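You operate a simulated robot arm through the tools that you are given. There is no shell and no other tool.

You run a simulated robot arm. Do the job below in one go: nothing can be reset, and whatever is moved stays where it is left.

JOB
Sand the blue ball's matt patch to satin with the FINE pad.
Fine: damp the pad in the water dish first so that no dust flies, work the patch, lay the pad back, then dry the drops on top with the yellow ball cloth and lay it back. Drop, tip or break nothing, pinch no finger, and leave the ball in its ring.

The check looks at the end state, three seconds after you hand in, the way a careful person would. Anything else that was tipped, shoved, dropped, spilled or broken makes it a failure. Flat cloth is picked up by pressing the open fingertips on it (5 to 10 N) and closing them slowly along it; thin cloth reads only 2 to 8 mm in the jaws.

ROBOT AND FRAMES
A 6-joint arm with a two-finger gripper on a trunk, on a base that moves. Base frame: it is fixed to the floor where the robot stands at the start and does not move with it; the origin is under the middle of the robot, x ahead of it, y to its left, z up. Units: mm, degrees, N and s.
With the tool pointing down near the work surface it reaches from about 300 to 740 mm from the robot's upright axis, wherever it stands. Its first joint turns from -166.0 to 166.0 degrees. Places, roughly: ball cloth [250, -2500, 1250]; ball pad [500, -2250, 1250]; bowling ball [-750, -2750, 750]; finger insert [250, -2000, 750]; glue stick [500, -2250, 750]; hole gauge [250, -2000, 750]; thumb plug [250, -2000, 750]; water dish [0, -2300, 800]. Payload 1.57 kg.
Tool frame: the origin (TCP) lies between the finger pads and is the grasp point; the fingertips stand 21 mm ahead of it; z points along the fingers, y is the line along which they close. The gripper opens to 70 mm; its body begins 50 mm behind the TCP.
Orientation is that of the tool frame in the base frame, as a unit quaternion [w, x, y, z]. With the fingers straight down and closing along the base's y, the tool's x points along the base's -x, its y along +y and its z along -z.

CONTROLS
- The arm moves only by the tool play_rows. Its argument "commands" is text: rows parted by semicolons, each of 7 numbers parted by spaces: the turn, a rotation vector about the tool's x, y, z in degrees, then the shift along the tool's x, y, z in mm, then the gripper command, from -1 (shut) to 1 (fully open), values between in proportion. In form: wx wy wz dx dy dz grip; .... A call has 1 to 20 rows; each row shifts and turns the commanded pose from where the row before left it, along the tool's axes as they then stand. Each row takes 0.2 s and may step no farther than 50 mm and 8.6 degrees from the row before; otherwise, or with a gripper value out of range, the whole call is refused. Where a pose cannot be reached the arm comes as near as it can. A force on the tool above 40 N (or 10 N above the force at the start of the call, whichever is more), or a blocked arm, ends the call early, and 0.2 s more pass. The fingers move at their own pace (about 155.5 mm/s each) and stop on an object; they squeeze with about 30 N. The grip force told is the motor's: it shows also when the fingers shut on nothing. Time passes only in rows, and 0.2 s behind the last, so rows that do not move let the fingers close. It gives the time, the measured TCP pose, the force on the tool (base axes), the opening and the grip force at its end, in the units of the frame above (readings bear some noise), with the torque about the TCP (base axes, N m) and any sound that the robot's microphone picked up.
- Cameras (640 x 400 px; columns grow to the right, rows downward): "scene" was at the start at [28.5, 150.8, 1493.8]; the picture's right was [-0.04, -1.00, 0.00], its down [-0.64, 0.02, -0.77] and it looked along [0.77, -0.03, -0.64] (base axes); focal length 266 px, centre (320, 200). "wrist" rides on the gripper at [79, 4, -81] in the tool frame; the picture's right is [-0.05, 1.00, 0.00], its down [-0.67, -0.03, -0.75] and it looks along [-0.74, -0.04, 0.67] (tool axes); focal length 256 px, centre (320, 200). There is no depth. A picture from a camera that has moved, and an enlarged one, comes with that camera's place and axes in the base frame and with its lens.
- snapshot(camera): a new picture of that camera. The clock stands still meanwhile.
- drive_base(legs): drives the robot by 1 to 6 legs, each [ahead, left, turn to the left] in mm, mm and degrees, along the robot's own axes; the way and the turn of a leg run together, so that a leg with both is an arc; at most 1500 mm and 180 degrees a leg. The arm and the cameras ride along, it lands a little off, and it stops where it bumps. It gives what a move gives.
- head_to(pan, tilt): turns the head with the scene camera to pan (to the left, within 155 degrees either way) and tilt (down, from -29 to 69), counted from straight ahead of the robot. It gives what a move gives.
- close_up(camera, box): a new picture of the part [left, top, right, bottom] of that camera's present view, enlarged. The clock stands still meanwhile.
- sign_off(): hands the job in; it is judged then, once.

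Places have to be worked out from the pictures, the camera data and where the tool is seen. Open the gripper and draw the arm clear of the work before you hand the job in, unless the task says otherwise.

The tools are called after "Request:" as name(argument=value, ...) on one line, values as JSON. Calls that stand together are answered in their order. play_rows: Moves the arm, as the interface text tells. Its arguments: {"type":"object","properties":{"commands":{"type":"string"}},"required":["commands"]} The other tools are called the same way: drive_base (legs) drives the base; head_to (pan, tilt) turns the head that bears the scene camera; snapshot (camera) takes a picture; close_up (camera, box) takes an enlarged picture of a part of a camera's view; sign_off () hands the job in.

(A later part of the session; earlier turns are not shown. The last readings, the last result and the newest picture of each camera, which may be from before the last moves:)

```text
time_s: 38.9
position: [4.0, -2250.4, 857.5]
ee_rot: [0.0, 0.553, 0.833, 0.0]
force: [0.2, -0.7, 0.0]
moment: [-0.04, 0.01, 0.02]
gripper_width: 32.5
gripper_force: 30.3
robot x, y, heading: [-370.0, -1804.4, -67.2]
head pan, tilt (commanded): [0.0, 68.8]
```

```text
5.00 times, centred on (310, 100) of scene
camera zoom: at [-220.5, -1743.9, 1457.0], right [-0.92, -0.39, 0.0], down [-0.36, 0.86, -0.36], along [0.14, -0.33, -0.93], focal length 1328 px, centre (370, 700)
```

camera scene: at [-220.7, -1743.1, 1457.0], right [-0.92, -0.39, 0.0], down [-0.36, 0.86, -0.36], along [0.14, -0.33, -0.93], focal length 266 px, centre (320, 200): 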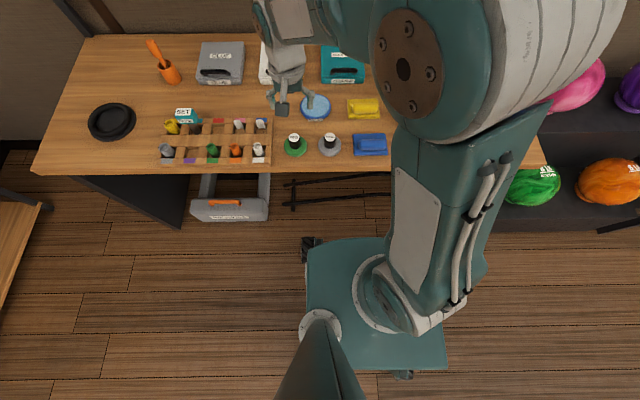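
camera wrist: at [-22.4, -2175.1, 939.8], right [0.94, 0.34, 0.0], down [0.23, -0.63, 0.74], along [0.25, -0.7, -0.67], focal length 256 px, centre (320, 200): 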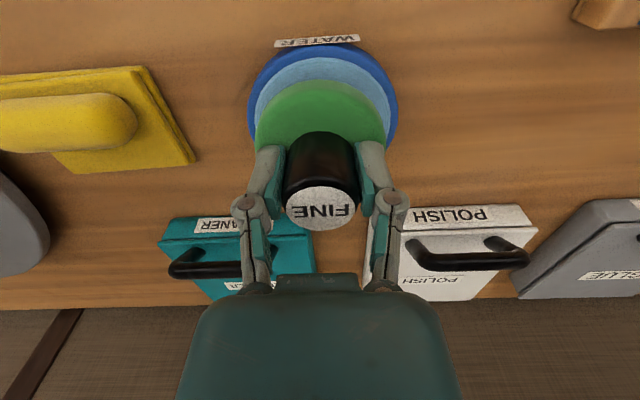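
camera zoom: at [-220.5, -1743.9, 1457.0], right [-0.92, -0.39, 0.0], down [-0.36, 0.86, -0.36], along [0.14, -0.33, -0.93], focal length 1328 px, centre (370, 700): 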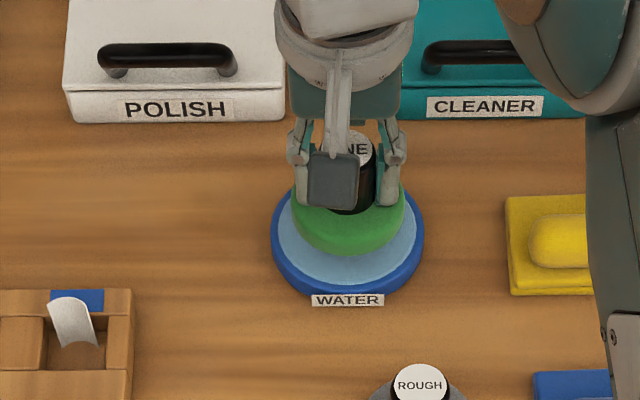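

The pad is well over the water with an even margin all round. I lower 16 mm more and look before the last bit.

Request:
play_rows(commands="0 0 0 2 0 8 -1; 0 0 0 0 0 8 -1; 0 0 0 0 0 0 -1")

Request:
close_up(camera="wrist", box=[220, 20, 420, 145])

Request:
close_up(camera="scene", box=[280, 75, 350, 125])

```text
time_s: 39.7
position: [3.0, -2248.4, 841.8]
ee_rot: [0.001, 0.553, 0.833, 0.0]
force: [0.2, -0.1, 0.2]
moment: [0.0, 0.02, -0.01]
gripper_width: 32.7
gripper_force: 30.4
robot x, y, heading: [-363.1, -1805.3, -67.1]
head pan, tilt (commanded): [0.0, 68.8]
```

```text
3.20 times, centred on (320, 82) of wrist
camera zoom: at [-23.5, -2172.8, 924.0], right [0.94, 0.34, 0.0], down [0.23, -0.63, 0.74], along [0.25, -0.7, -0.67], focal length 819 px, centre (320, 576)
```

zoom: 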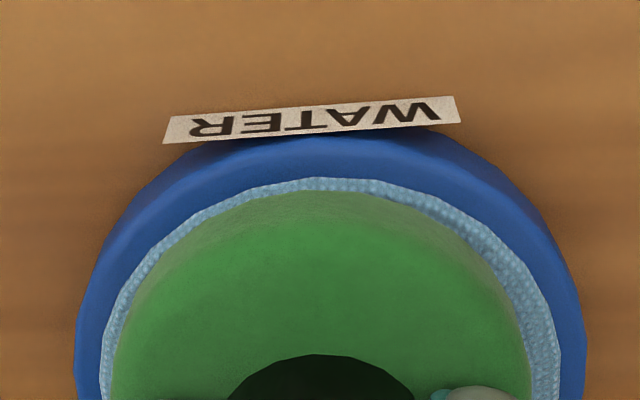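

```text
8.00 times, centred on (315, 100) of scene
camera zoom: at [-220.6, -1743.9, 1457.0], right [-0.92, -0.39, 0.0], down [-0.36, 0.86, -0.36], along [0.14, -0.33, -0.93], focal length 2124 px, centre (360, 1000)
```

zoom: 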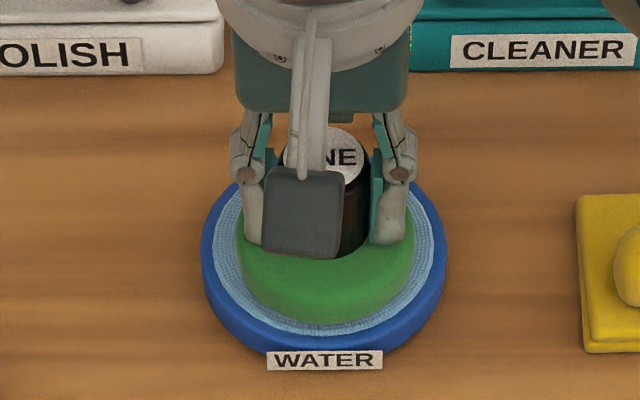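

The pad hangs just over the wet surface, which looks like a soaked sponge. I nudge 1.5 mm left and lower a few millimetres at a time, watching the force.

Request:
play_rows(commands="0 0 0 0 1.5 2 -1; 0 0 0 0 0 2 -1; 0 0 0 0 0 2 -1; 0 0 0 0 0 0 -1")

```text
time_s: 40.7
position: [5.6, -2247.9, 836.9]
ee_rot: [0.0, 0.552, 0.834, 0.0]
force: [0.3, 1.9, 7.3]
moment: [0.1, 0.05, -0.03]
gripper_width: 32.5
gripper_force: 30.1
robot x, y, heading: [-365.3, -1805.0, -67.3]
head pan, tilt (commanded): [0.0, 68.8]
```

The pad has met the wet surface with about 7 N. I hold it there for a second to soak.

Request:
play_rows(commands="0 0 0 0 0 1 -1; 0 0 0 0 0 0 -1; 0 0 0 0 0 0 -1; 0 0 0 0 0 0 -1; 0 0 0 0 0 0 -1; 0 0 0 0 0 0 -1")

Request:
close_up(camera="wrist", box=[220, 20, 420, 145])

Request:
close_up(camera="scene", box=[280, 75, 350, 125])

```text
time_s: 42.1
position: [5.3, -2247.8, 836.6]
ee_rot: [0.001, 0.552, 0.834, 0.0]
force: [0.4, -2.3, 21.8]
moment: [-0.17, -0.06, -0.03]
gripper_width: 32.4
gripper_force: 29.8
robot x, y, heading: [-362.8, -1804.0, -67.1]
head pan, tilt (commanded): [0.0, 68.8]
```

```text
3.20 times, centred on (320, 82) of wrist
camera zoom: at [-22.0, -2172.4, 917.7], right [0.94, 0.34, 0.0], down [0.23, -0.63, 0.75], along [0.25, -0.7, -0.67], focal length 819 px, centre (320, 576)
```

zoom: 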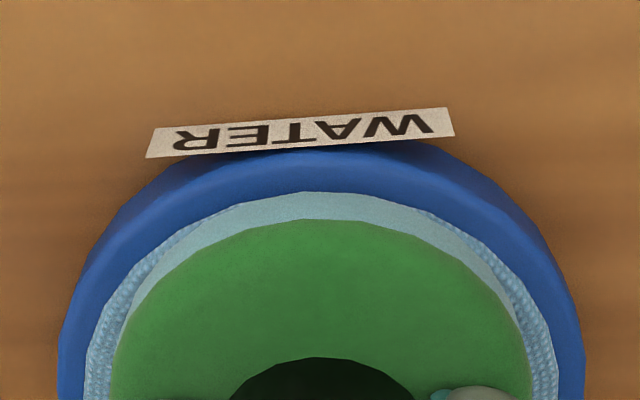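

```text
8.00 times, centred on (315, 100) of scene
camera zoom: at [-221.7, -1742.9, 1457.2], right [-0.92, -0.39, 0.0], down [-0.36, 0.86, -0.36], along [0.14, -0.33, -0.93], focal length 2124 px, centre (360, 1000)
```

zoom: 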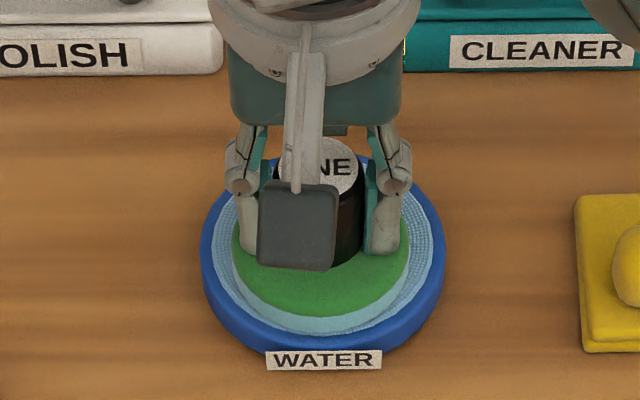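

The contact is stiff: 1 mm more brought 22 N, with the pad well seated on the wet surface. I lift it gently straight up and look at the pad.

Request:
play_rows(commands="0 0 0 0 0 -2 -1; 0 0 0 0 0 -2 -1; 0 0 0 0 0 -4 -1; 0 0 0 0 0 -10 -1; 0 0 0 0 0 -20 -1; 0 0 0 0 0 -20 -1; 0 0 0 0 0 -20 -1; 0 0 0 0 0 0 -1")

Request:
snapshot(camera="wrist")

Request:
close_up(camera="scene", box=[250, 60, 370, 140])

```text
time_s: 43.9
position: [6.1, -2248.1, 913.8]
ee_rot: [0.0, 0.553, 0.833, 0.001]
force: [-0.1, -0.9, 0.0]
moment: [0.0, -0.02, -0.01]
gripper_width: 32.2
gripper_force: 30.1
robot x, y, heading: [-365.0, -1803.5, -67.2]
head pan, tilt (commanded): [0.0, 68.8]
```

```text
taken
camera wrist: at [-21.9, -2172.4, 995.5], right [0.94, 0.34, 0.0], down [0.23, -0.63, 0.74], along [0.25, -0.7, -0.67], focal length 256 px, centre (320, 200)
```

wrist: 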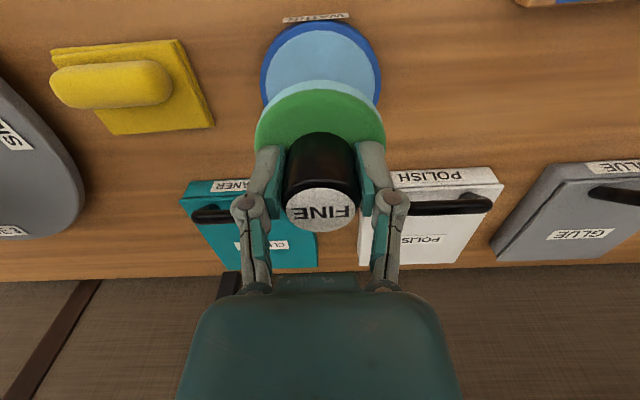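

```text
5.00 times, centred on (310, 100) of scene
camera zoom: at [-220.7, -1743.9, 1457.1], right [-0.92, -0.39, 0.0], down [-0.36, 0.86, -0.36], along [0.14, -0.33, -0.93], focal length 1328 px, centre (370, 700)
```

zoom: 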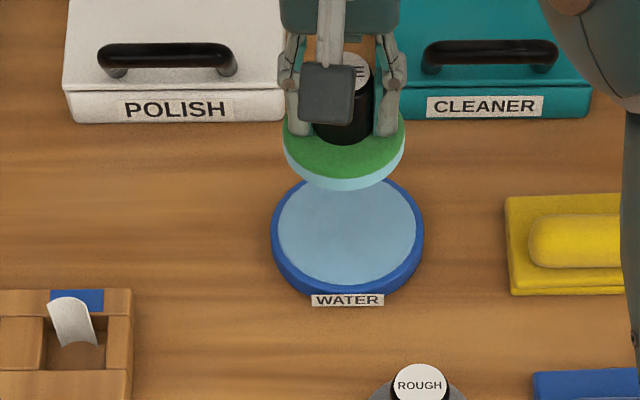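

The underside of the pad now shows a pale wet layer, so it is damp and nothing spilled. I raise it well above ball height and carry it over in front of the ball.

Request:
play_rows(commands="0 0 0 0 0 -47 -1; 0 0 0 0 0 -47 -1; 0 0 0 0 0 -47 -1; 0 0 0 0 0 -47 -1; 0 0 0 0 0 -48 -1; 0 0 0 8 -45 0 -1; 0 0 0 8 -46 0 -1; 0 0 0 8 -46 0 -1; 0 0 0 8 -46 0 -1; 0 0 0 8 -46 0 -1; 0 0 0 8 -46 0 -1; 0 0 0 7 -46 0 -1; 0 0 0 5 -46 0 -1; 0 0 0 0 -46 0 -1; 0 0 0 0 0 0 -1")

Request:
snapshot(camera="wrist")

Request:
snapshot(camera="scene")

```text
time_s: 47.1
position: [-400.6, -2354.7, 1148.2]
ee_rot: [0.0, 0.553, 0.833, 0.0]
force: [0.6, 0.0, -1.0]
moment: [0.01, 0.0, 0.05]
gripper_width: 32.5
gripper_force: 30.0
robot x, y, heading: [-363.2, -1803.2, -67.1]
head pan, tilt (commanded): [0.0, 68.8]
```

```text
taken
camera wrist: at [-427.9, -2278.8, 1230.5], right [0.94, 0.34, 0.0], down [0.23, -0.63, 0.74], along [0.25, -0.7, -0.67], focal length 256 px, centre (320, 200)
```

wrist: 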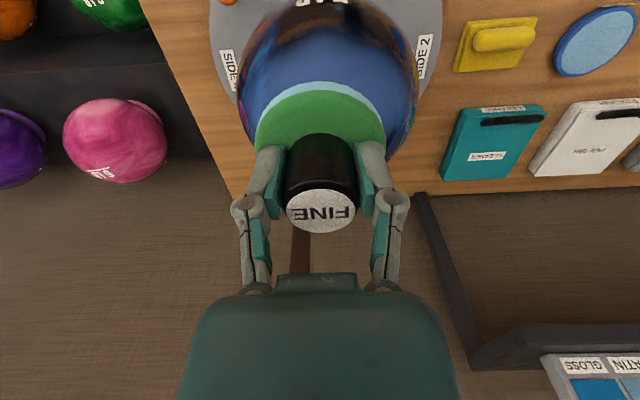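

```text
taken
camera scene: at [-223.0, -1744.4, 1457.3], right [-0.92, -0.39, 0.0], down [-0.36, 0.86, -0.36], along [0.14, -0.33, -0.93], focal length 266 px, centre (320, 200)
```

scene: 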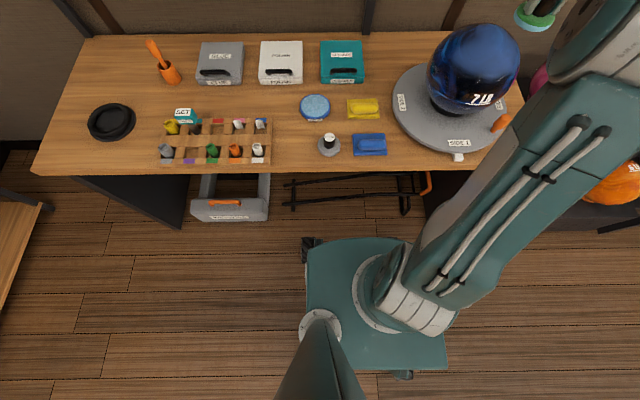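

The pad is over the ball's front top, with the ball centre about 5 mm left of the tool and at roughly d 2091, z 915. I aim the head at the ball, tilt the tool 24° forward so the pad faces the patch squarely, and come down to a hover.

Request:
head_to(pan=-22, tilt=42)

Request:
play_rows(commands="0 -8 0 0 5 0 -1; 0 -8 0 0 0 0 -1; 0 -8 0 0 0 0 -1; 0 0 0 10.2 0 22.9 -1; 0 0 0 4 0 9.1 -1; 0 0 0 0 0 0 -1")

Request:
snapshot(camera="scene")

Request:
snapshot(camera="wrist")

```text
time_s: 48.0
position: [-400.0, -2353.6, 1148.9]
ee_rot: [0.0, 0.552, 0.834, 0.001]
force: [0.9, -0.8, -0.2]
moment: [0.02, 0.03, -0.02]
gripper_width: 32.8
gripper_force: 29.9
robot x, y, heading: [-368.0, -1809.3, -67.2]
head pan, tilt (commanded): [-22.0, 42.0]
```

```text
time_s: 49.4
position: [-394.3, -2352.1, 1113.9]
ee_rot: [0.174, 0.54, 0.815, -0.114]
force: [-0.4, 0.1, -0.3]
moment: [0.02, 0.02, -0.01]
gripper_width: 32.6
gripper_force: 30.1
robot x, y, heading: [-363.8, -1802.1, -67.3]
head pan, tilt (commanded): [-22.0, 42.0]
```

```text
taken
camera scene: at [-243.4, -1776.1, 1490.4], right [-1.0, -0.01, 0.0], down [-0.01, 0.67, -0.74], along [0.01, -0.74, -0.67], focal length 266 px, centre (320, 200)
```

scene: 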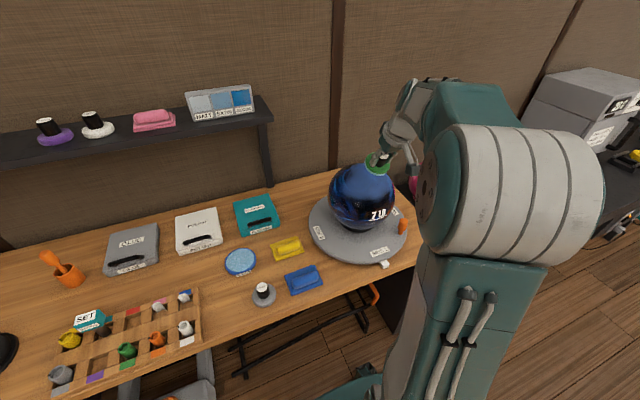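

```text
taken
camera wrist: at [-432.3, -2252.5, 1156.4], right [0.94, 0.34, 0.02], down [0.09, -0.3, 0.95], along [0.33, -0.89, -0.31], focal length 256 px, centre (320, 200)
```

wrist: 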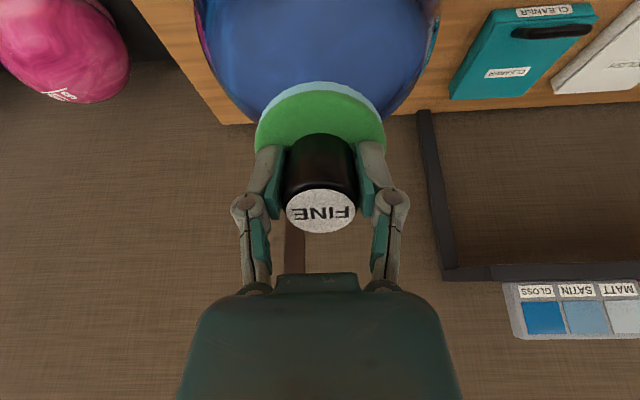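

I zoom in on the ball and the pad from the head to see the gap and alignment.

Request:
close_up(camera="scene", box=[310, 130, 430, 250])

Request:
close_up(camera="scene", box=[180, 80, 260, 130])

```text
3.33 times, centred on (370, 190) of scene
camera zoom: at [-243.4, -1776.1, 1490.4], right [-1.0, -0.01, 0.0], down [-0.01, 0.67, -0.74], along [0.01, -0.74, -0.67], focal length 885 px, centre (153, 233)
```

zoom: 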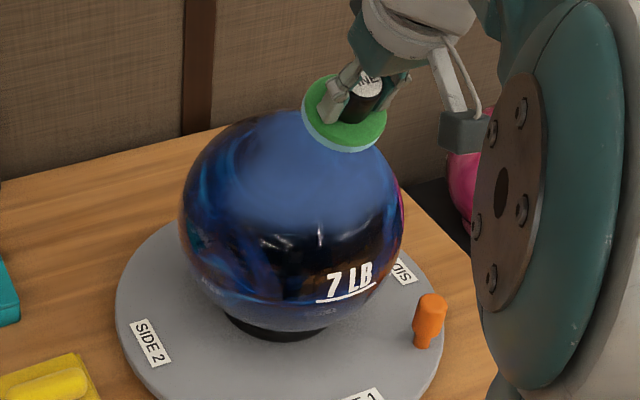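

```text
8.00 times, centred on (220, 105) of scene
camera zoom: at [-243.4, -1776.1, 1490.4], right [-1.0, -0.01, 0.0], down [-0.01, 0.67, -0.74], along [0.01, -0.74, -0.67], focal length 2124 px, centre (1120, 960)
```

zoom: 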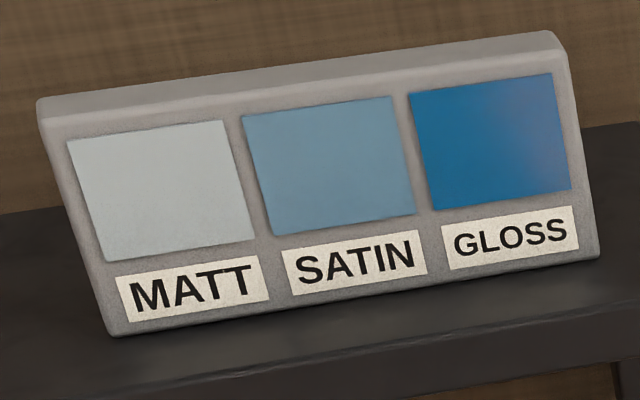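

The alignment looks right: the pad faces the hazy front of the ball about 60 mm away along its axis. I come in 42 mm along the tool axis and then feel for contact in small steps.

Request:
play_rows(commands="0 0 0 3.8 0 15 -1; 0 0 0 3.9 0 15 -1; 0 0 0 0 0 12 -1; 0 0 0 0 0 0 -1")

Request:
close_up(camera="scene", box=[320, 130, 420, 200])

Request:
close_up(camera="wrist", box=[190, 0, 450, 150])

```text
time_s: 50.4
position: [-391.7, -2361.2, 1073.3]
ee_rot: [0.173, 0.541, 0.815, -0.114]
force: [0.3, -0.8, -0.6]
moment: [-0.01, 0.03, -0.02]
gripper_width: 32.4
gripper_force: 30.2
robot x, y, heading: [-364.7, -1804.3, -67.6]
head pan, tilt (commanded): [-22.0, 42.0]
```

```text
5.71 times, centred on (370, 165) of scene
camera zoom: at [-243.5, -1776.3, 1490.4], right [-1.0, -0.01, 0.0], down [-0.01, 0.67, -0.74], along [0.01, -0.74, -0.67], focal length 1517 px, centre (34, 400)
```

zoom: 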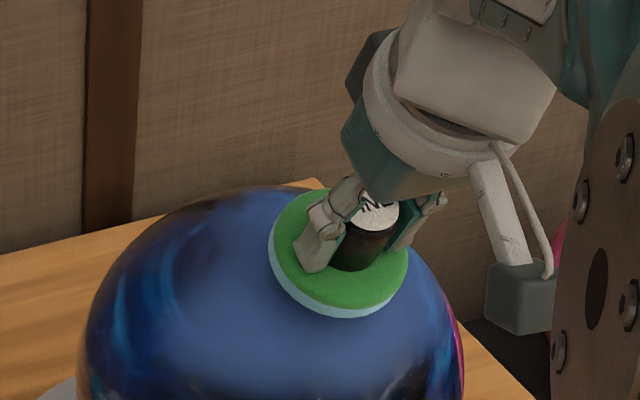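

```text
2.46 times, centred on (320, 75) of wrist
camera zoom: at [-428.5, -2261.9, 1115.5], right [0.94, 0.34, 0.02], down [0.09, -0.3, 0.95], along [0.33, -0.89, -0.31], focal length 630 px, centre (320, 508)
```

zoom: 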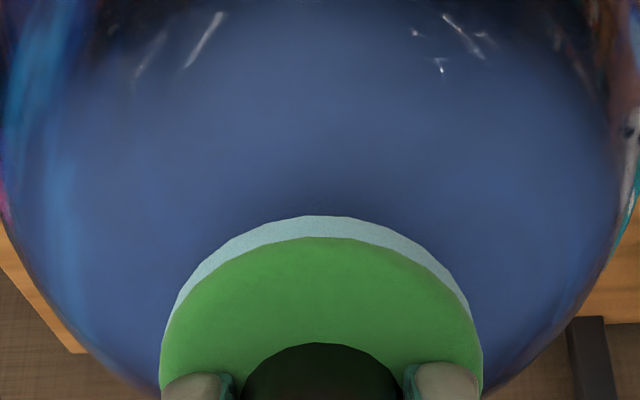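

The pad is about 15–20 mm off the ball and square to the patch. I approach in small steps, watching the force.

Request:
play_rows(commands="0 0 0 0 0 3 -1; 0 0 0 0 0 3 -1; 0 0 0 0 0 3 -1; 0 0 0 0 0 0 -1")

```text
time_s: 51.4
position: [-389.9, -2365.1, 1064.4]
ee_rot: [0.174, 0.54, 0.815, -0.114]
force: [-0.1, 0.6, 0.2]
moment: [-0.02, 0.0, -0.01]
gripper_width: 32.2
gripper_force: 29.9
robot x, y, heading: [-364.8, -1808.0, -67.0]
head pan, tilt (commanded): [-22.0, 42.0]
```

No contact yet. I take four smaller steps.

Request:
play_rows(commands="0 0 0 0 0 2 -1; 0 0 0 0 0 2 -1; 0 0 0 0 0 1 -1; 0 0 0 0 0 1 -1; 0 0 0 0 0 0 -1")

Request:
close_up(camera="wrist", box=[190, 0, 450, 150])

```text
time_s: 52.6
position: [-389.6, -2367.6, 1057.7]
ee_rot: [0.173, 0.54, 0.816, -0.113]
force: [-0.2, 0.2, -0.1]
moment: [0.04, -0.03, 0.0]
gripper_width: 32.5
gripper_force: 29.7
robot x, y, heading: [-365.0, -1809.6, -67.2]
head pan, tilt (commanded): [-22.0, 42.0]
```

```text
2.46 times, centred on (320, 75) of wrist
camera zoom: at [-426.2, -2267.5, 1101.8], right [0.94, 0.34, 0.02], down [0.09, -0.3, 0.95], along [0.33, -0.89, -0.31], focal length 630 px, centre (320, 508)
```

zoom: 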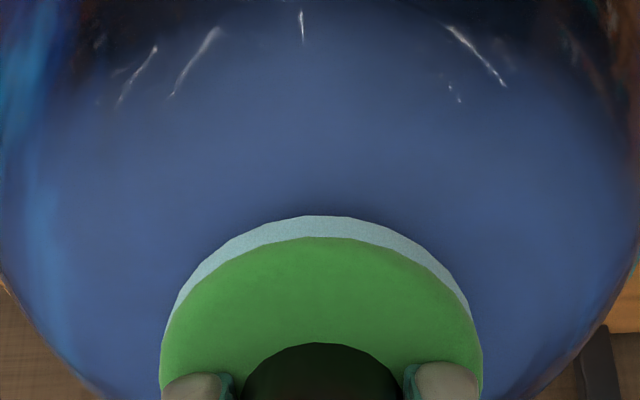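

Still no contact. I continue in 1 mm steps.

Request:
play_rows(commands="0 0 0 0 0 1 -1; 0 0 0 0 0 1 -1; 0 0 0 0 0 1 -1; 0 0 0 0 0 0 -1")

```text
time_s: 53.6
position: [-388.4, -2367.4, 1058.3]
ee_rot: [0.174, 0.54, 0.815, -0.115]
force: [-2.3, 6.1, 14.5]
moment: [0.01, -0.08, 0.02]
gripper_width: 32.8
gripper_force: 30.8
robot x, y, heading: [-364.6, -1808.6, -67.6]
head pan, tilt (commanded): [-22.0, 42.0]
```

Contact: about 16 N straight along the pad's axis, so the pad sits square on the ball. I ease off slightly and make a first short rubbing stroke sideways in the pad's own plane, then check whether the ball stays still.

Request:
play_rows(commands="0 0 0 0 0 -0.6 -1; 0 0 0 0 5 0 -1; 0 0 0 0 5 0 -1; 0 0 0 0 -5 0 -1; 0 0 0 0 -5 0 -1; 0 0 0 0 -5 0 -1; 0 0 0 0 -5 0 -1; 0 0 0 0 5 0 -1; 0 0 0 0 5 0 -1; 0 0 0 0 0 0 -1")

Request:
close_up(camera="scene", box=[310, 130, 430, 250])

Request:
close_up(camera="wrist", box=[190, 0, 450, 150])

```text
time_s: 55.8
position: [-389.5, -2365.8, 1056.9]
ee_rot: [0.173, 0.54, 0.816, -0.114]
force: [-4.9, 2.5, 9.4]
moment: [-0.02, 0.16, -0.08]
gripper_width: 32.6
gripper_force: 29.9
robot x, y, heading: [-367.0, -1807.2, -67.2]
head pan, tilt (commanded): [-22.0, 42.0]
```

```text
3.33 times, centred on (370, 190) of scene
camera zoom: at [-244.3, -1775.6, 1490.5], right [-1.0, -0.01, 0.0], down [-0.01, 0.67, -0.74], along [0.01, -0.74, -0.67], focal length 885 px, centre (153, 233)
```

zoom: 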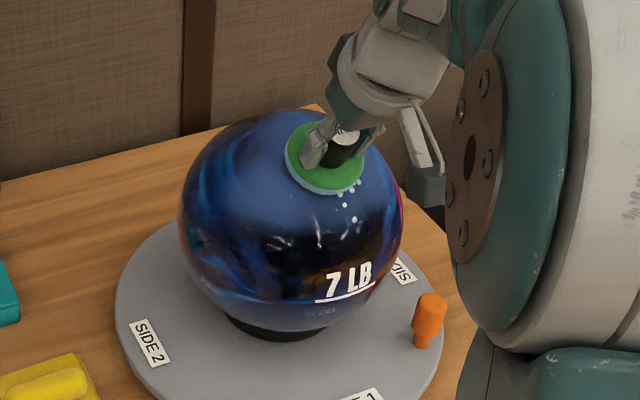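

```text
2.46 times, centred on (320, 75) of wrist
camera zoom: at [-426.6, -2267.8, 1099.7], right [0.94, 0.34, 0.02], down [0.09, -0.3, 0.95], along [0.33, -0.89, -0.31], focal length 630 px, centre (320, 508)
```

zoom: 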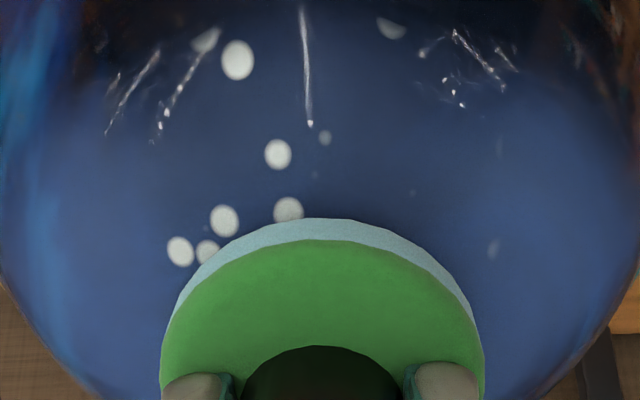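

The rubbing works: the haze is clearing under the pad, water drops show, and the ball and its label have not moved. I go on with circles in the pad's plane.

Request:
play_rows(commands="0 0 0 6 0 0 -1; 0 0 0 6 0 0 -1; 0 0 0 -3.5 8.5 0 -1; 0 0 0 -8.5 3.5 0 -1; 0 0 0 -8.5 -3.5 0 -1; 0 0 0 -3.5 -8.5 0 -1; 0 0 0 3.5 -8.5 0 -1; 0 0 0 8.5 -3.5 0 -1; 0 0 0 8.5 3.5 0 -1; 0 0 0 3.5 8.5 0 -1; 0 0 0 -3.5 8.5 0 -1; 0 0 0 -8.5 3.5 0 -1; 0 0 0 -8.5 -3.5 0 -1; 0 0 0 -3.5 -8.5 0 -1; 0 0 0 3.5 -8.5 0 -1; 0 0 0 8.5 -3.5 0 -1; 0 0 0 8.5 3.5 0 -1; 0 0 0 3.5 8.5 0 -1; 0 0 0 -12 0 0 -1; 0 0 0 0 0 0 -1")

Request:
close_up(camera="scene", box=[310, 130, 430, 250])

Request:
close_up(camera="wrist", box=[190, 0, 450, 150])

```text
time_s: 60.0
position: [-388.0, -2367.5, 1057.3]
ee_rot: [0.173, 0.54, 0.816, -0.113]
force: [-1.0, 5.4, 5.4]
moment: [0.09, 0.02, 0.03]
gripper_width: 32.6
gripper_force: 30.1
robot x, y, heading: [-361.0, -1806.4, -66.9]
head pan, tilt (commanded): [-22.0, 42.0]
```

```text
3.33 times, centred on (370, 190) of scene
camera zoom: at [-243.6, -1775.4, 1490.5], right [-1.0, -0.01, 0.0], down [-0.01, 0.67, -0.74], along [0.01, -0.74, -0.67], focal length 885 px, centre (153, 233)
```

zoom: 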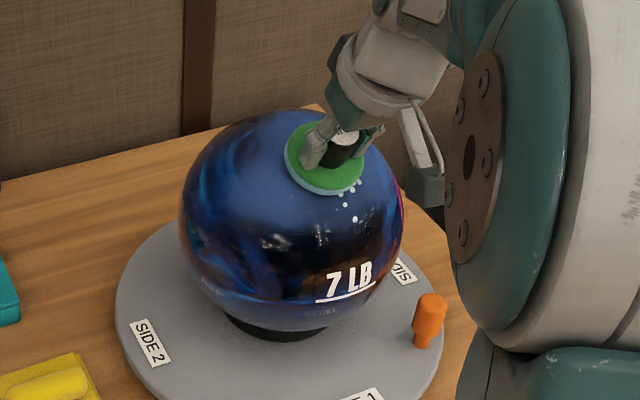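

```text
2.46 times, centred on (320, 75) of wrist
camera zoom: at [-425.8, -2267.6, 1099.5], right [0.94, 0.34, 0.02], down [0.09, -0.3, 0.95], along [0.33, -0.89, -0.31], focal length 630 px, centre (320, 508)
```

zoom: 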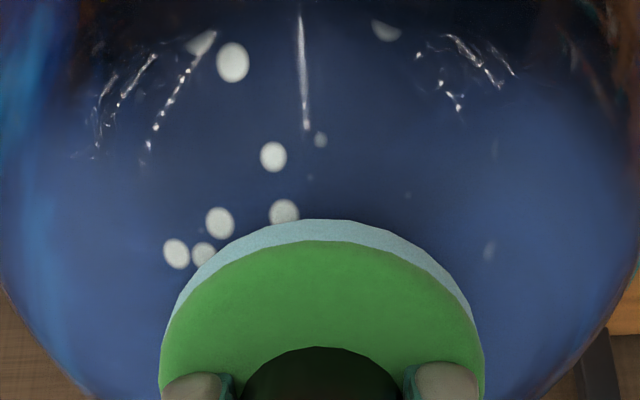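

The surface is turning darker and more reflective. I back the pad off 60 mm to compare the whole patch with the chart.

Request:
play_rows(commands="0 0 0 0 0 -3 -1; 0 0 0 0 0 -17 -1; 0 0 0 0 0 -40 -1; 0 0 0 0 0 0 -1")

Request:
close_up(camera="scene", box=[310, 120, 430, 240])

Request:
snapshot(camera="wrist")

Request:
close_up(camera="wrist", box=[190, 0, 450, 150])

```text
time_s: 61.0
position: [-398.1, -2346.0, 1110.7]
ee_rot: [0.173, 0.541, 0.815, -0.114]
force: [-0.1, -0.3, 0.7]
moment: [0.01, 0.01, 0.0]
gripper_width: 32.6
gripper_force: 30.2
robot x, y, heading: [-367.2, -1802.4, -67.4]
head pan, tilt (commanded): [-22.0, 42.0]
```

```text
3.33 times, centred on (370, 180) of scene
camera zoom: at [-243.2, -1776.0, 1490.4], right [-1.0, -0.01, 0.0], down [-0.01, 0.67, -0.74], along [0.01, -0.74, -0.67], focal length 885 px, centre (153, 267)
```

zoom: 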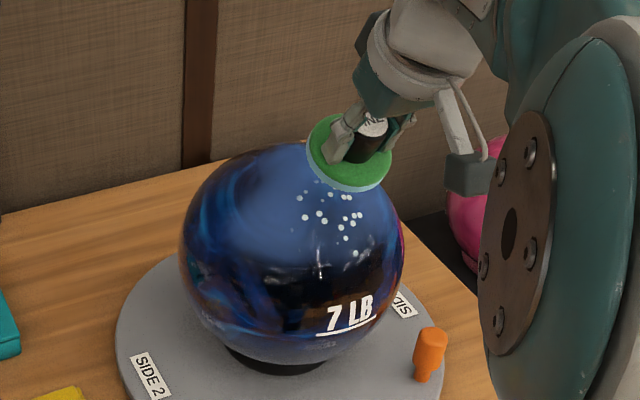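

```text
taken
camera wrist: at [-435.0, -2246.1, 1154.0], right [0.94, 0.34, 0.02], down [0.09, -0.3, 0.95], along [0.33, -0.89, -0.31], focal length 256 px, centre (320, 200)
```

wrist: 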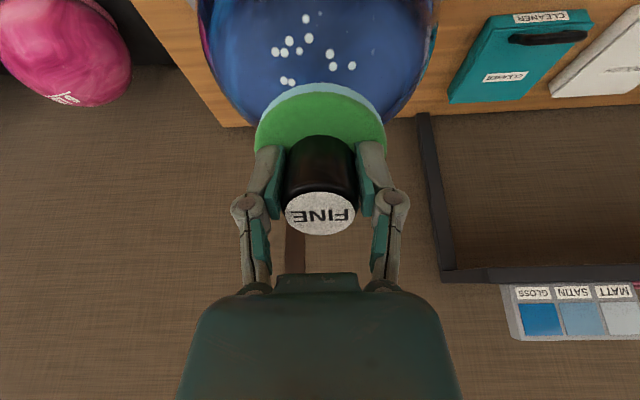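

```text
2.46 times, centred on (320, 75) of wrist
camera zoom: at [-435.0, -2246.1, 1154.0], right [0.94, 0.34, 0.02], down [0.09, -0.3, 0.95], along [0.33, -0.89, -0.31], focal length 630 px, centre (320, 508)
```

zoom: 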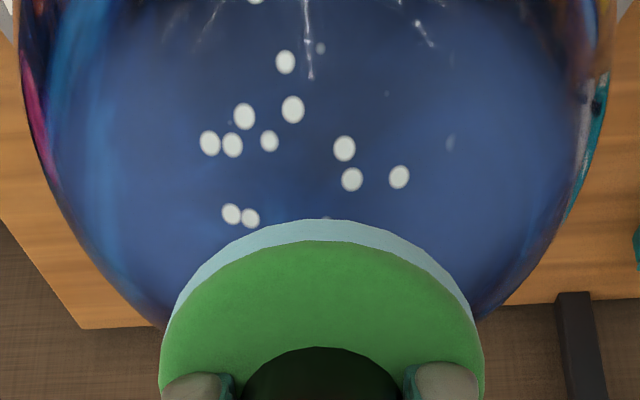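

The drops lie around the contact area, and the sides of the patch still look hazier. I back away further to get a clear view of the whole patch from the head.

Request:
play_rows(commands="0 0 0 10 0 -40 -1; 0 0 0 20 -20 -40 -1; 0 0 0 0 0 0 -1")

Request:
close_up(camera="scene", box=[320, 150, 410, 240])

Request:
close_up(camera="wrist", box=[190, 0, 450, 150])

```text
time_s: 61.8
position: [-439.2, -2297.7, 1173.1]
ee_rot: [0.173, 0.54, 0.815, -0.114]
force: [-0.3, -0.4, -0.8]
moment: [0.01, 0.01, -0.01]
gripper_width: 32.4
gripper_force: 30.2
robot x, y, heading: [-363.9, -1803.7, -67.3]
head pan, tilt (commanded): [-22.0, 42.0]
```

```text
4.44 times, centred on (365, 195) of scene
camera zoom: at [-243.7, -1775.8, 1490.4], right [-1.0, -0.01, 0.0], down [-0.01, 0.67, -0.74], along [0.01, -0.74, -0.67], focal length 1180 px, centre (120, 222)
```

zoom: 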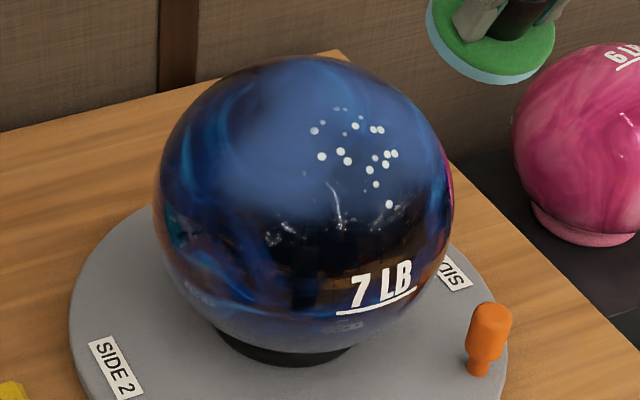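

```text
2.46 times, centred on (320, 75) of wrist
camera zoom: at [-477.2, -2198.2, 1215.9], right [0.94, 0.34, 0.02], down [0.09, -0.3, 0.95], along [0.33, -0.89, -0.31], focal length 630 px, centre (320, 508)
```

zoom: 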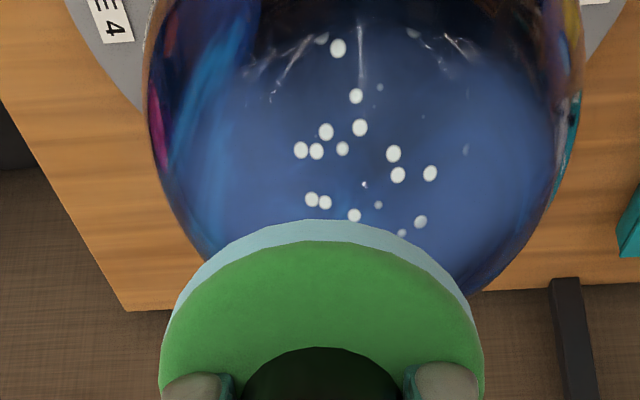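

Seen from here the haze clears only locally: the area around the drops has improved, while the left side, right side and top of the patch are still hazy. I come back near the ball and swing the pad 25° to the left around the ball's centre, staying about 12 mm off.

Request:
play_rows(commands="0 0 0 -7.5 5 32 -1; 0 0 0 -7.5 5 32 -1; 0 0 0 -7.5 5 32 -1; 0 0 0 -7.5 5 32 -1; 5 0 0 0 14.64 0.64 -1; 5 0 0 0 14.64 0.64 -1; 5 0 0 0 14.64 0.64 -1; 5 0 0 0 14.64 0.64 -1; 5 0 0 0 14.64 0.64 -1; 0 0 0 0 0 0 -1")

Request:
close_up(camera="scene", box=[310, 120, 430, 240])

Request:
close_up(camera="wrist", box=[190, 0, 450, 150])

```text
time_s: 64.0
position: [-321.3, -2341.4, 1053.4]
ee_rot: [0.051, 0.565, 0.771, -0.288]
force: [-0.1, 0.0, -0.6]
moment: [0.01, 0.02, 0.05]
gripper_width: 32.6
gripper_force: 30.8
robot x, y, heading: [-362.8, -1806.9, -67.3]
head pan, tilt (commanded): [-22.0, 42.0]
```

```text
3.33 times, centred on (370, 180) of scene
camera zoom: at [-242.7, -1775.9, 1490.4], right [-1.0, -0.01, 0.0], down [-0.01, 0.67, -0.74], along [0.01, -0.74, -0.67], focal length 885 px, centre (153, 267)
```

zoom: 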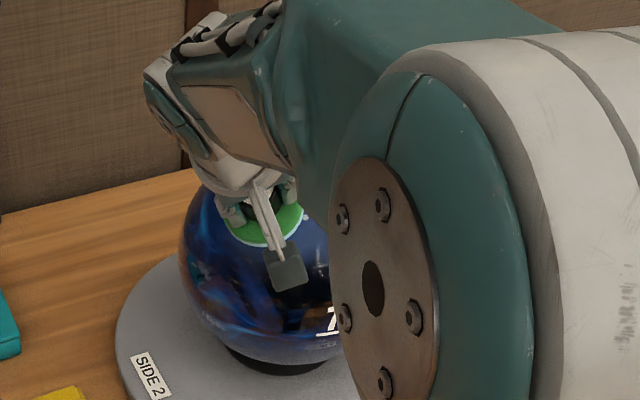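

```text
2.46 times, centred on (320, 75) of wrist
camera zoom: at [-326.5, -2232.7, 1087.6], right [0.92, 0.15, -0.36], down [0.39, -0.19, 0.9], along [0.07, -0.97, -0.24], focal length 630 px, centre (320, 508)
```

zoom: 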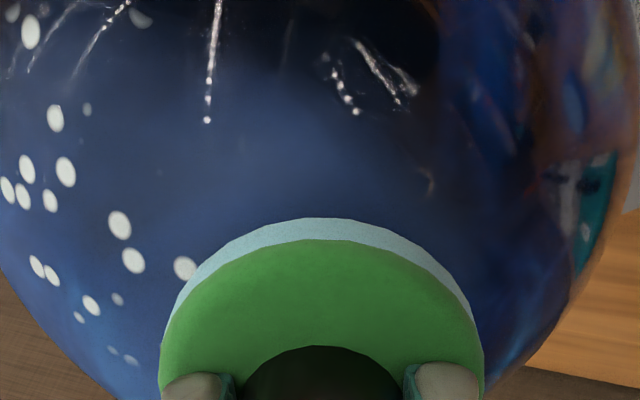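

The pose matches my model exactly (167.9 mm from the ball's centre), so the rotation arithmetic holds. The patch's left edge is just beyond the pad, so I turn 5° back and feel for contact.

Request:
play_rows(commands="-5 0 0 0 -14.64 0.64 -1; 0 0 0 0 0 4 -1; 0 0 0 0 0 4 -1; 0 0 0 0 0 1 -1; 0 0 0 0 0 1 -1; 0 0 0 0 0 0 -1")

```text
time_s: 65.4
position: [-336.9, -2348.8, 1051.0]
ee_rot: [0.075, 0.562, 0.783, -0.253]
force: [-0.1, -0.2, -0.2]
moment: [0.02, -0.01, 0.0]
gripper_width: 32.4
gripper_force: 30.1
robot x, y, heading: [-364.5, -1804.7, -67.2]
head pan, tilt (commanded): [-22.0, 42.0]
```

Request:
play_rows(commands="0 0 0 0 0 1 -1; 0 0 0 0 0 1 -1; 0 0 0 0 0 0 -1")

```text
time_s: 66.2
position: [-338.1, -2350.4, 1048.6]
ee_rot: [0.076, 0.562, 0.783, -0.255]
force: [0.5, -0.4, -0.7]
moment: [0.01, 0.0, 0.01]
gripper_width: 32.5
gripper_force: 29.7
robot x, y, heading: [-361.8, -1802.4, -66.9]
head pan, tilt (commanded): [-22.0, 42.0]
```

No contact yet at 156 mm from the centre. I continue in 1 mm steps.

Request:
play_rows(commands="0 0 0 0 0 1 -1; 0 0 0 0 0 1 -1; 0 0 0 0 0 0 -1")

```text
time_s: 67.0
position: [-338.5, -2351.2, 1047.7]
ee_rot: [0.077, 0.563, 0.783, -0.255]
force: [1.8, 2.7, 4.6]
moment: [-0.03, 0.05, -0.02]
gripper_width: 32.7
gripper_force: 30.0
robot x, y, heading: [-363.3, -1804.5, -67.1]
head pan, tilt (commanded): [-22.0, 42.0]
```

Light contact of about 6 N on the left part of the patch. I rub with circles in the pad's plane.

Request:
play_rows(commands="0 0 0 6 0 0.4 -1; 0 0 0 6 0 0 -1; 0 0 0 -3.5 8.5 0 -1; 0 0 0 -8.5 3.5 0 -1; 0 0 0 -8.5 -3.5 0 -1; 0 0 0 -3.5 -8.5 0 -1; 0 0 0 3.5 -8.5 0 -1; 0 0 0 8.5 -3.5 0 -1; 0 0 0 8.5 3.5 0 -1; 0 0 0 3.5 8.5 0 -1; 0 0 0 -3.5 8.5 0 -1; 0 0 0 -8.5 3.5 0 -1; 0 0 0 -8.5 -3.5 0 -1; 0 0 0 -3.5 -8.5 0 -1; 0 0 0 3.5 -8.5 0 -1; 0 0 0 8.5 -3.5 0 -1; 0 0 0 8.5 3.5 0 -1; 0 0 0 3.5 8.5 0 -1; 0 0 0 -12 0 0 -1; 0 0 0 0 0 0 -1")

Request:
close_up(camera="wrist", box=[190, 0, 450, 150])

```text
time_s: 71.2
position: [-338.4, -2350.9, 1047.0]
ee_rot: [0.077, 0.562, 0.783, -0.254]
force: [0.3, 5.3, 3.3]
moment: [-0.01, 0.04, -0.07]
gripper_width: 32.4
gripper_force: 29.7
robot x, y, heading: [-367.9, -1804.9, -67.2]
head pan, tilt (commanded): [-22.0, 42.0]
```

```text
2.46 times, centred on (320, 75) of wrist
camera zoom: at [-348.7, -2242.9, 1083.9], right [0.94, 0.19, -0.29], down [0.33, -0.21, 0.92], along [0.12, -0.96, -0.26], focal length 630 px, centre (320, 508)
```

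zoom: 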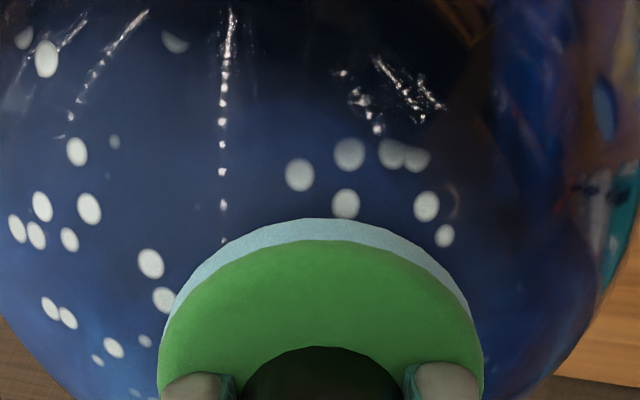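

The left part has cleared well and reflections are getting sharper. I lift 6 mm, swing 40° around to the right side of the patch and feel for contact there.

Request:
play_rows(commands="0 0 0 0 0 -6 -1; -5 0 0 0 -14.03 0.61 -1; -5 0 0 0 -14.03 0.61 -1; -5 0 0 0 -14.03 0.61 -1; -5 0 0 0 -14.03 0.61 -1; -5 0 0 0 -14.03 0.61 -1; -5 0 0 0 -14.03 0.61 -1; -5 0 0 0 -14.03 0.61 -1; -5 0 0 0 -14.03 0.61 -1; 0 0 0 0 0 3 -1; 0 0 0 0 0 1 -1; 0 0 0 0 0 0 -1")

Request:
close_up(camera="wrist", box=[190, 0, 450, 150])

Request:
close_up(camera="scene", box=[310, 120, 430, 240])

```text
time_s: 73.8
position: [-437.4, -2394.0, 1047.7]
ee_rot: [0.266, 0.501, 0.823, 0.029]
force: [-0.7, -0.9, 1.3]
moment: [-0.02, -0.03, 0.04]
gripper_width: 32.3
gripper_force: 30.2
robot x, y, heading: [-365.2, -1805.2, -67.2]
head pan, tilt (commanded): [-22.0, 42.0]
```

```text
2.46 times, centred on (320, 75) of wrist
camera zoom: at [-499.8, -2305.5, 1087.5], right [0.83, 0.45, 0.34], down [-0.14, -0.42, 0.9], along [0.54, -0.79, -0.28], focal length 630 px, centre (320, 508)
```

zoom: 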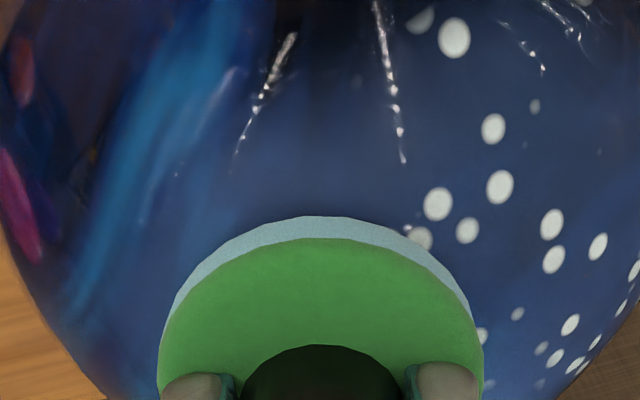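

```text
3.33 times, centred on (370, 180) of scene
camera zoom: at [-243.9, -1776.5, 1490.5], right [-1.0, -0.01, 0.0], down [-0.01, 0.67, -0.74], along [0.01, -0.74, -0.67], focal length 885 px, centre (153, 267)
```

zoom: 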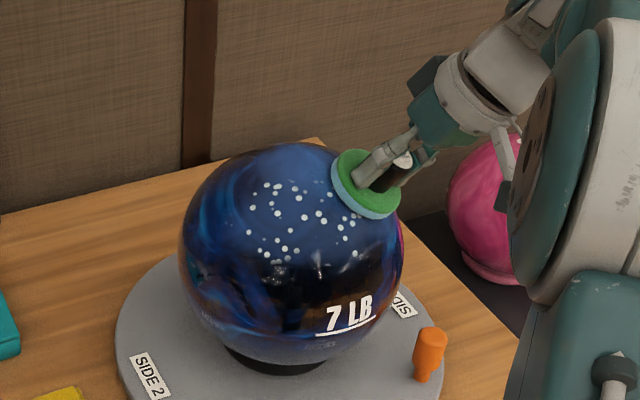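

The pad is just touching on the right side. I press about 1 mm more and rub with the same circles.

Request:
play_rows(commands="0 0 0 0 0 0.8 -1; 0 0 0 6 0 0.6 -1; 0 0 0 6 0 0 -1; 0 0 0 -3.5 8.5 0 -1; 0 0 0 -8.5 3.5 0 -1; 0 0 0 -8.5 -3.5 0 -1; 0 0 0 -3.5 -8.5 0 -1; 0 0 0 3.5 -8.5 0 -1; 0 0 0 8.5 -3.5 0 -1; 0 0 0 8.5 3.5 0 -1; 0 0 0 3.5 8.5 0 -1; 0 0 0 -3.5 8.5 0 -1; 0 0 0 -8.5 3.5 0 -1; 0 0 0 -8.5 -3.5 0 -1; 0 0 0 -3.5 -8.5 0 -1; 0 0 0 3.5 -8.5 0 -1; 0 0 0 8.5 -3.5 0 -1; 0 0 0 8.5 3.5 0 -1; 0 0 0 3.5 8.5 0 -1; 0 0 0 -12 0 0 -1")

Request:
close_up(camera="wrist", box=[190, 0, 450, 150])

Request:
close_up(camera="scene", box=[310, 120, 430, 240])

```text
time_s: 78.0
position: [-437.0, -2391.8, 1047.0]
ee_rot: [0.264, 0.502, 0.823, 0.03]
force: [-6.0, 5.9, 6.7]
moment: [0.06, -0.03, 0.05]
gripper_width: 32.5
gripper_force: 30.2
robot x, y, heading: [-363.4, -1806.3, -67.1]
head pan, tilt (commanded): [-22.0, 42.0]
```

```text
2.46 times, centred on (320, 75) of wrist
camera zoom: at [-500.3, -2304.7, 1086.3], right [0.83, 0.45, 0.34], down [-0.14, -0.42, 0.9], along [0.54, -0.79, -0.28], focal length 630 px, centre (320, 508)
```

zoom: 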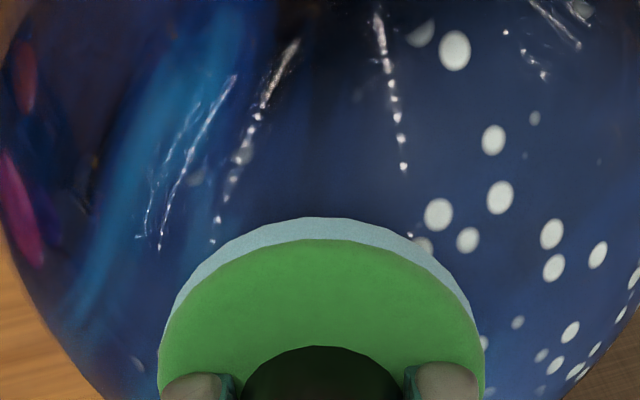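

```text
3.33 times, centred on (370, 180) of scene
camera zoom: at [-244.8, -1775.6, 1490.6], right [-1.0, -0.01, 0.0], down [-0.01, 0.67, -0.74], along [0.01, -0.74, -0.67], focal length 885 px, centre (153, 267)
```

zoom: 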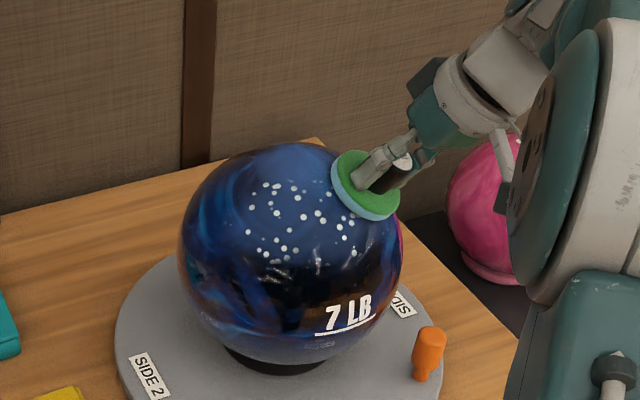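

The right side has cleared too. Next I lift 6 mm and pitch the pad 24° back over the top-right of the ball and feel for contact.

Request:
play_rows(commands="0 0 0 0 0 -6 -1; 0 8 0 -22.4 0 1.57 -1; 0 8 0 -22.4 0 1.57 -1; 0 8 0 -22.4 0 1.57 -1; 0 0 0 0 0 3 -1; 0 0 0 0 0 1 -1; 0 0 0 0 0 0 -1")

Request:
close_up(camera="wrist", box=[190, 0, 450, 150])

Request:
close_up(camera="scene", box=[310, 120, 430, 240])

```text
time_s: 79.6
position: [-408.1, -2448.9, 1063.1]
ee_rot: [0.088, 0.485, 0.86, 0.133]
force: [0.3, -0.1, -0.1]
moment: [0.0, -0.05, 0.02]
gripper_width: 32.8
gripper_force: 29.9
robot x, y, heading: [-364.6, -1802.8, -67.2]
head pan, tilt (commanded): [-22.0, 42.0]
```

```text
2.46 times, centred on (320, 75) of wrist
camera zoom: at [-468.6, -2390.0, 1140.1], right [0.84, 0.45, 0.31], down [0.1, -0.7, 0.71], along [0.54, -0.56, -0.63], focal length 630 px, centre (320, 508)
```

zoom: 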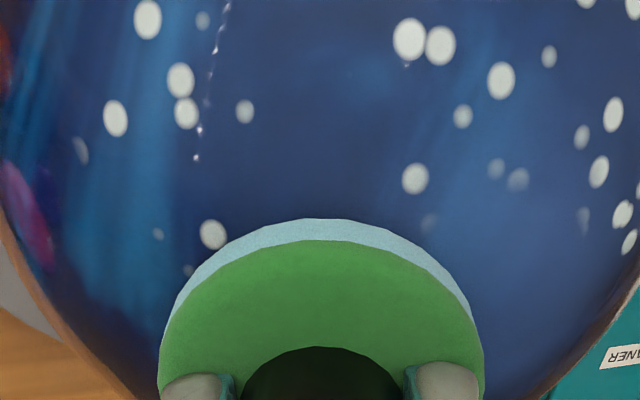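

```text
3.33 times, centred on (370, 180) of scene
camera zoom: at [-243.8, -1777.3, 1490.5], right [-1.0, -0.01, 0.0], down [-0.01, 0.67, -0.74], along [0.01, -0.74, -0.67], focal length 885 px, centre (153, 267)
```

zoom: 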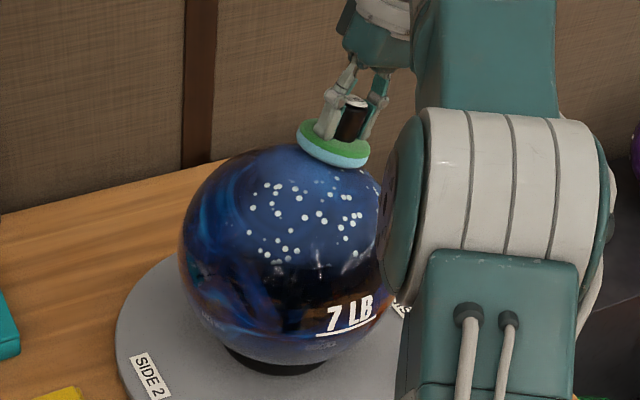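

No contact yet at 156 mm. I go on 1 mm at a time.

Request:
play_rows(commands="0 0 0 0 0 1 -1; 0 0 0 0 0 0.8 -1; 0 0 0 0 0 0 -1")

```text
time_s: 80.4
position: [-407.5, -2448.3, 1059.8]
ee_rot: [0.088, 0.485, 0.86, 0.133]
force: [0.2, -0.5, -0.9]
moment: [0.04, -0.02, -0.02]
gripper_width: 32.6
gripper_force: 30.6
robot x, y, heading: [-363.9, -1805.4, -67.6]
head pan, tilt (commanded): [-22.0, 42.0]
```

Still free. I take two more small steps.

Request:
play_rows(commands="0 0 0 0 0 1 -1; 0 0 0 0 0 1 -1; 0 0 0 0 0 0 -1")

```text
time_s: 81.2
position: [-407.7, -2449.8, 1061.0]
ee_rot: [0.088, 0.486, 0.859, 0.132]
force: [-4.0, -3.1, 18.7]
moment: [0.06, -0.17, -0.01]
gripper_width: 32.6
gripper_force: 30.0
robot x, y, heading: [-365.4, -1805.5, -67.2]
head pan, tilt (commanded): [-22.0, 42.0]
```

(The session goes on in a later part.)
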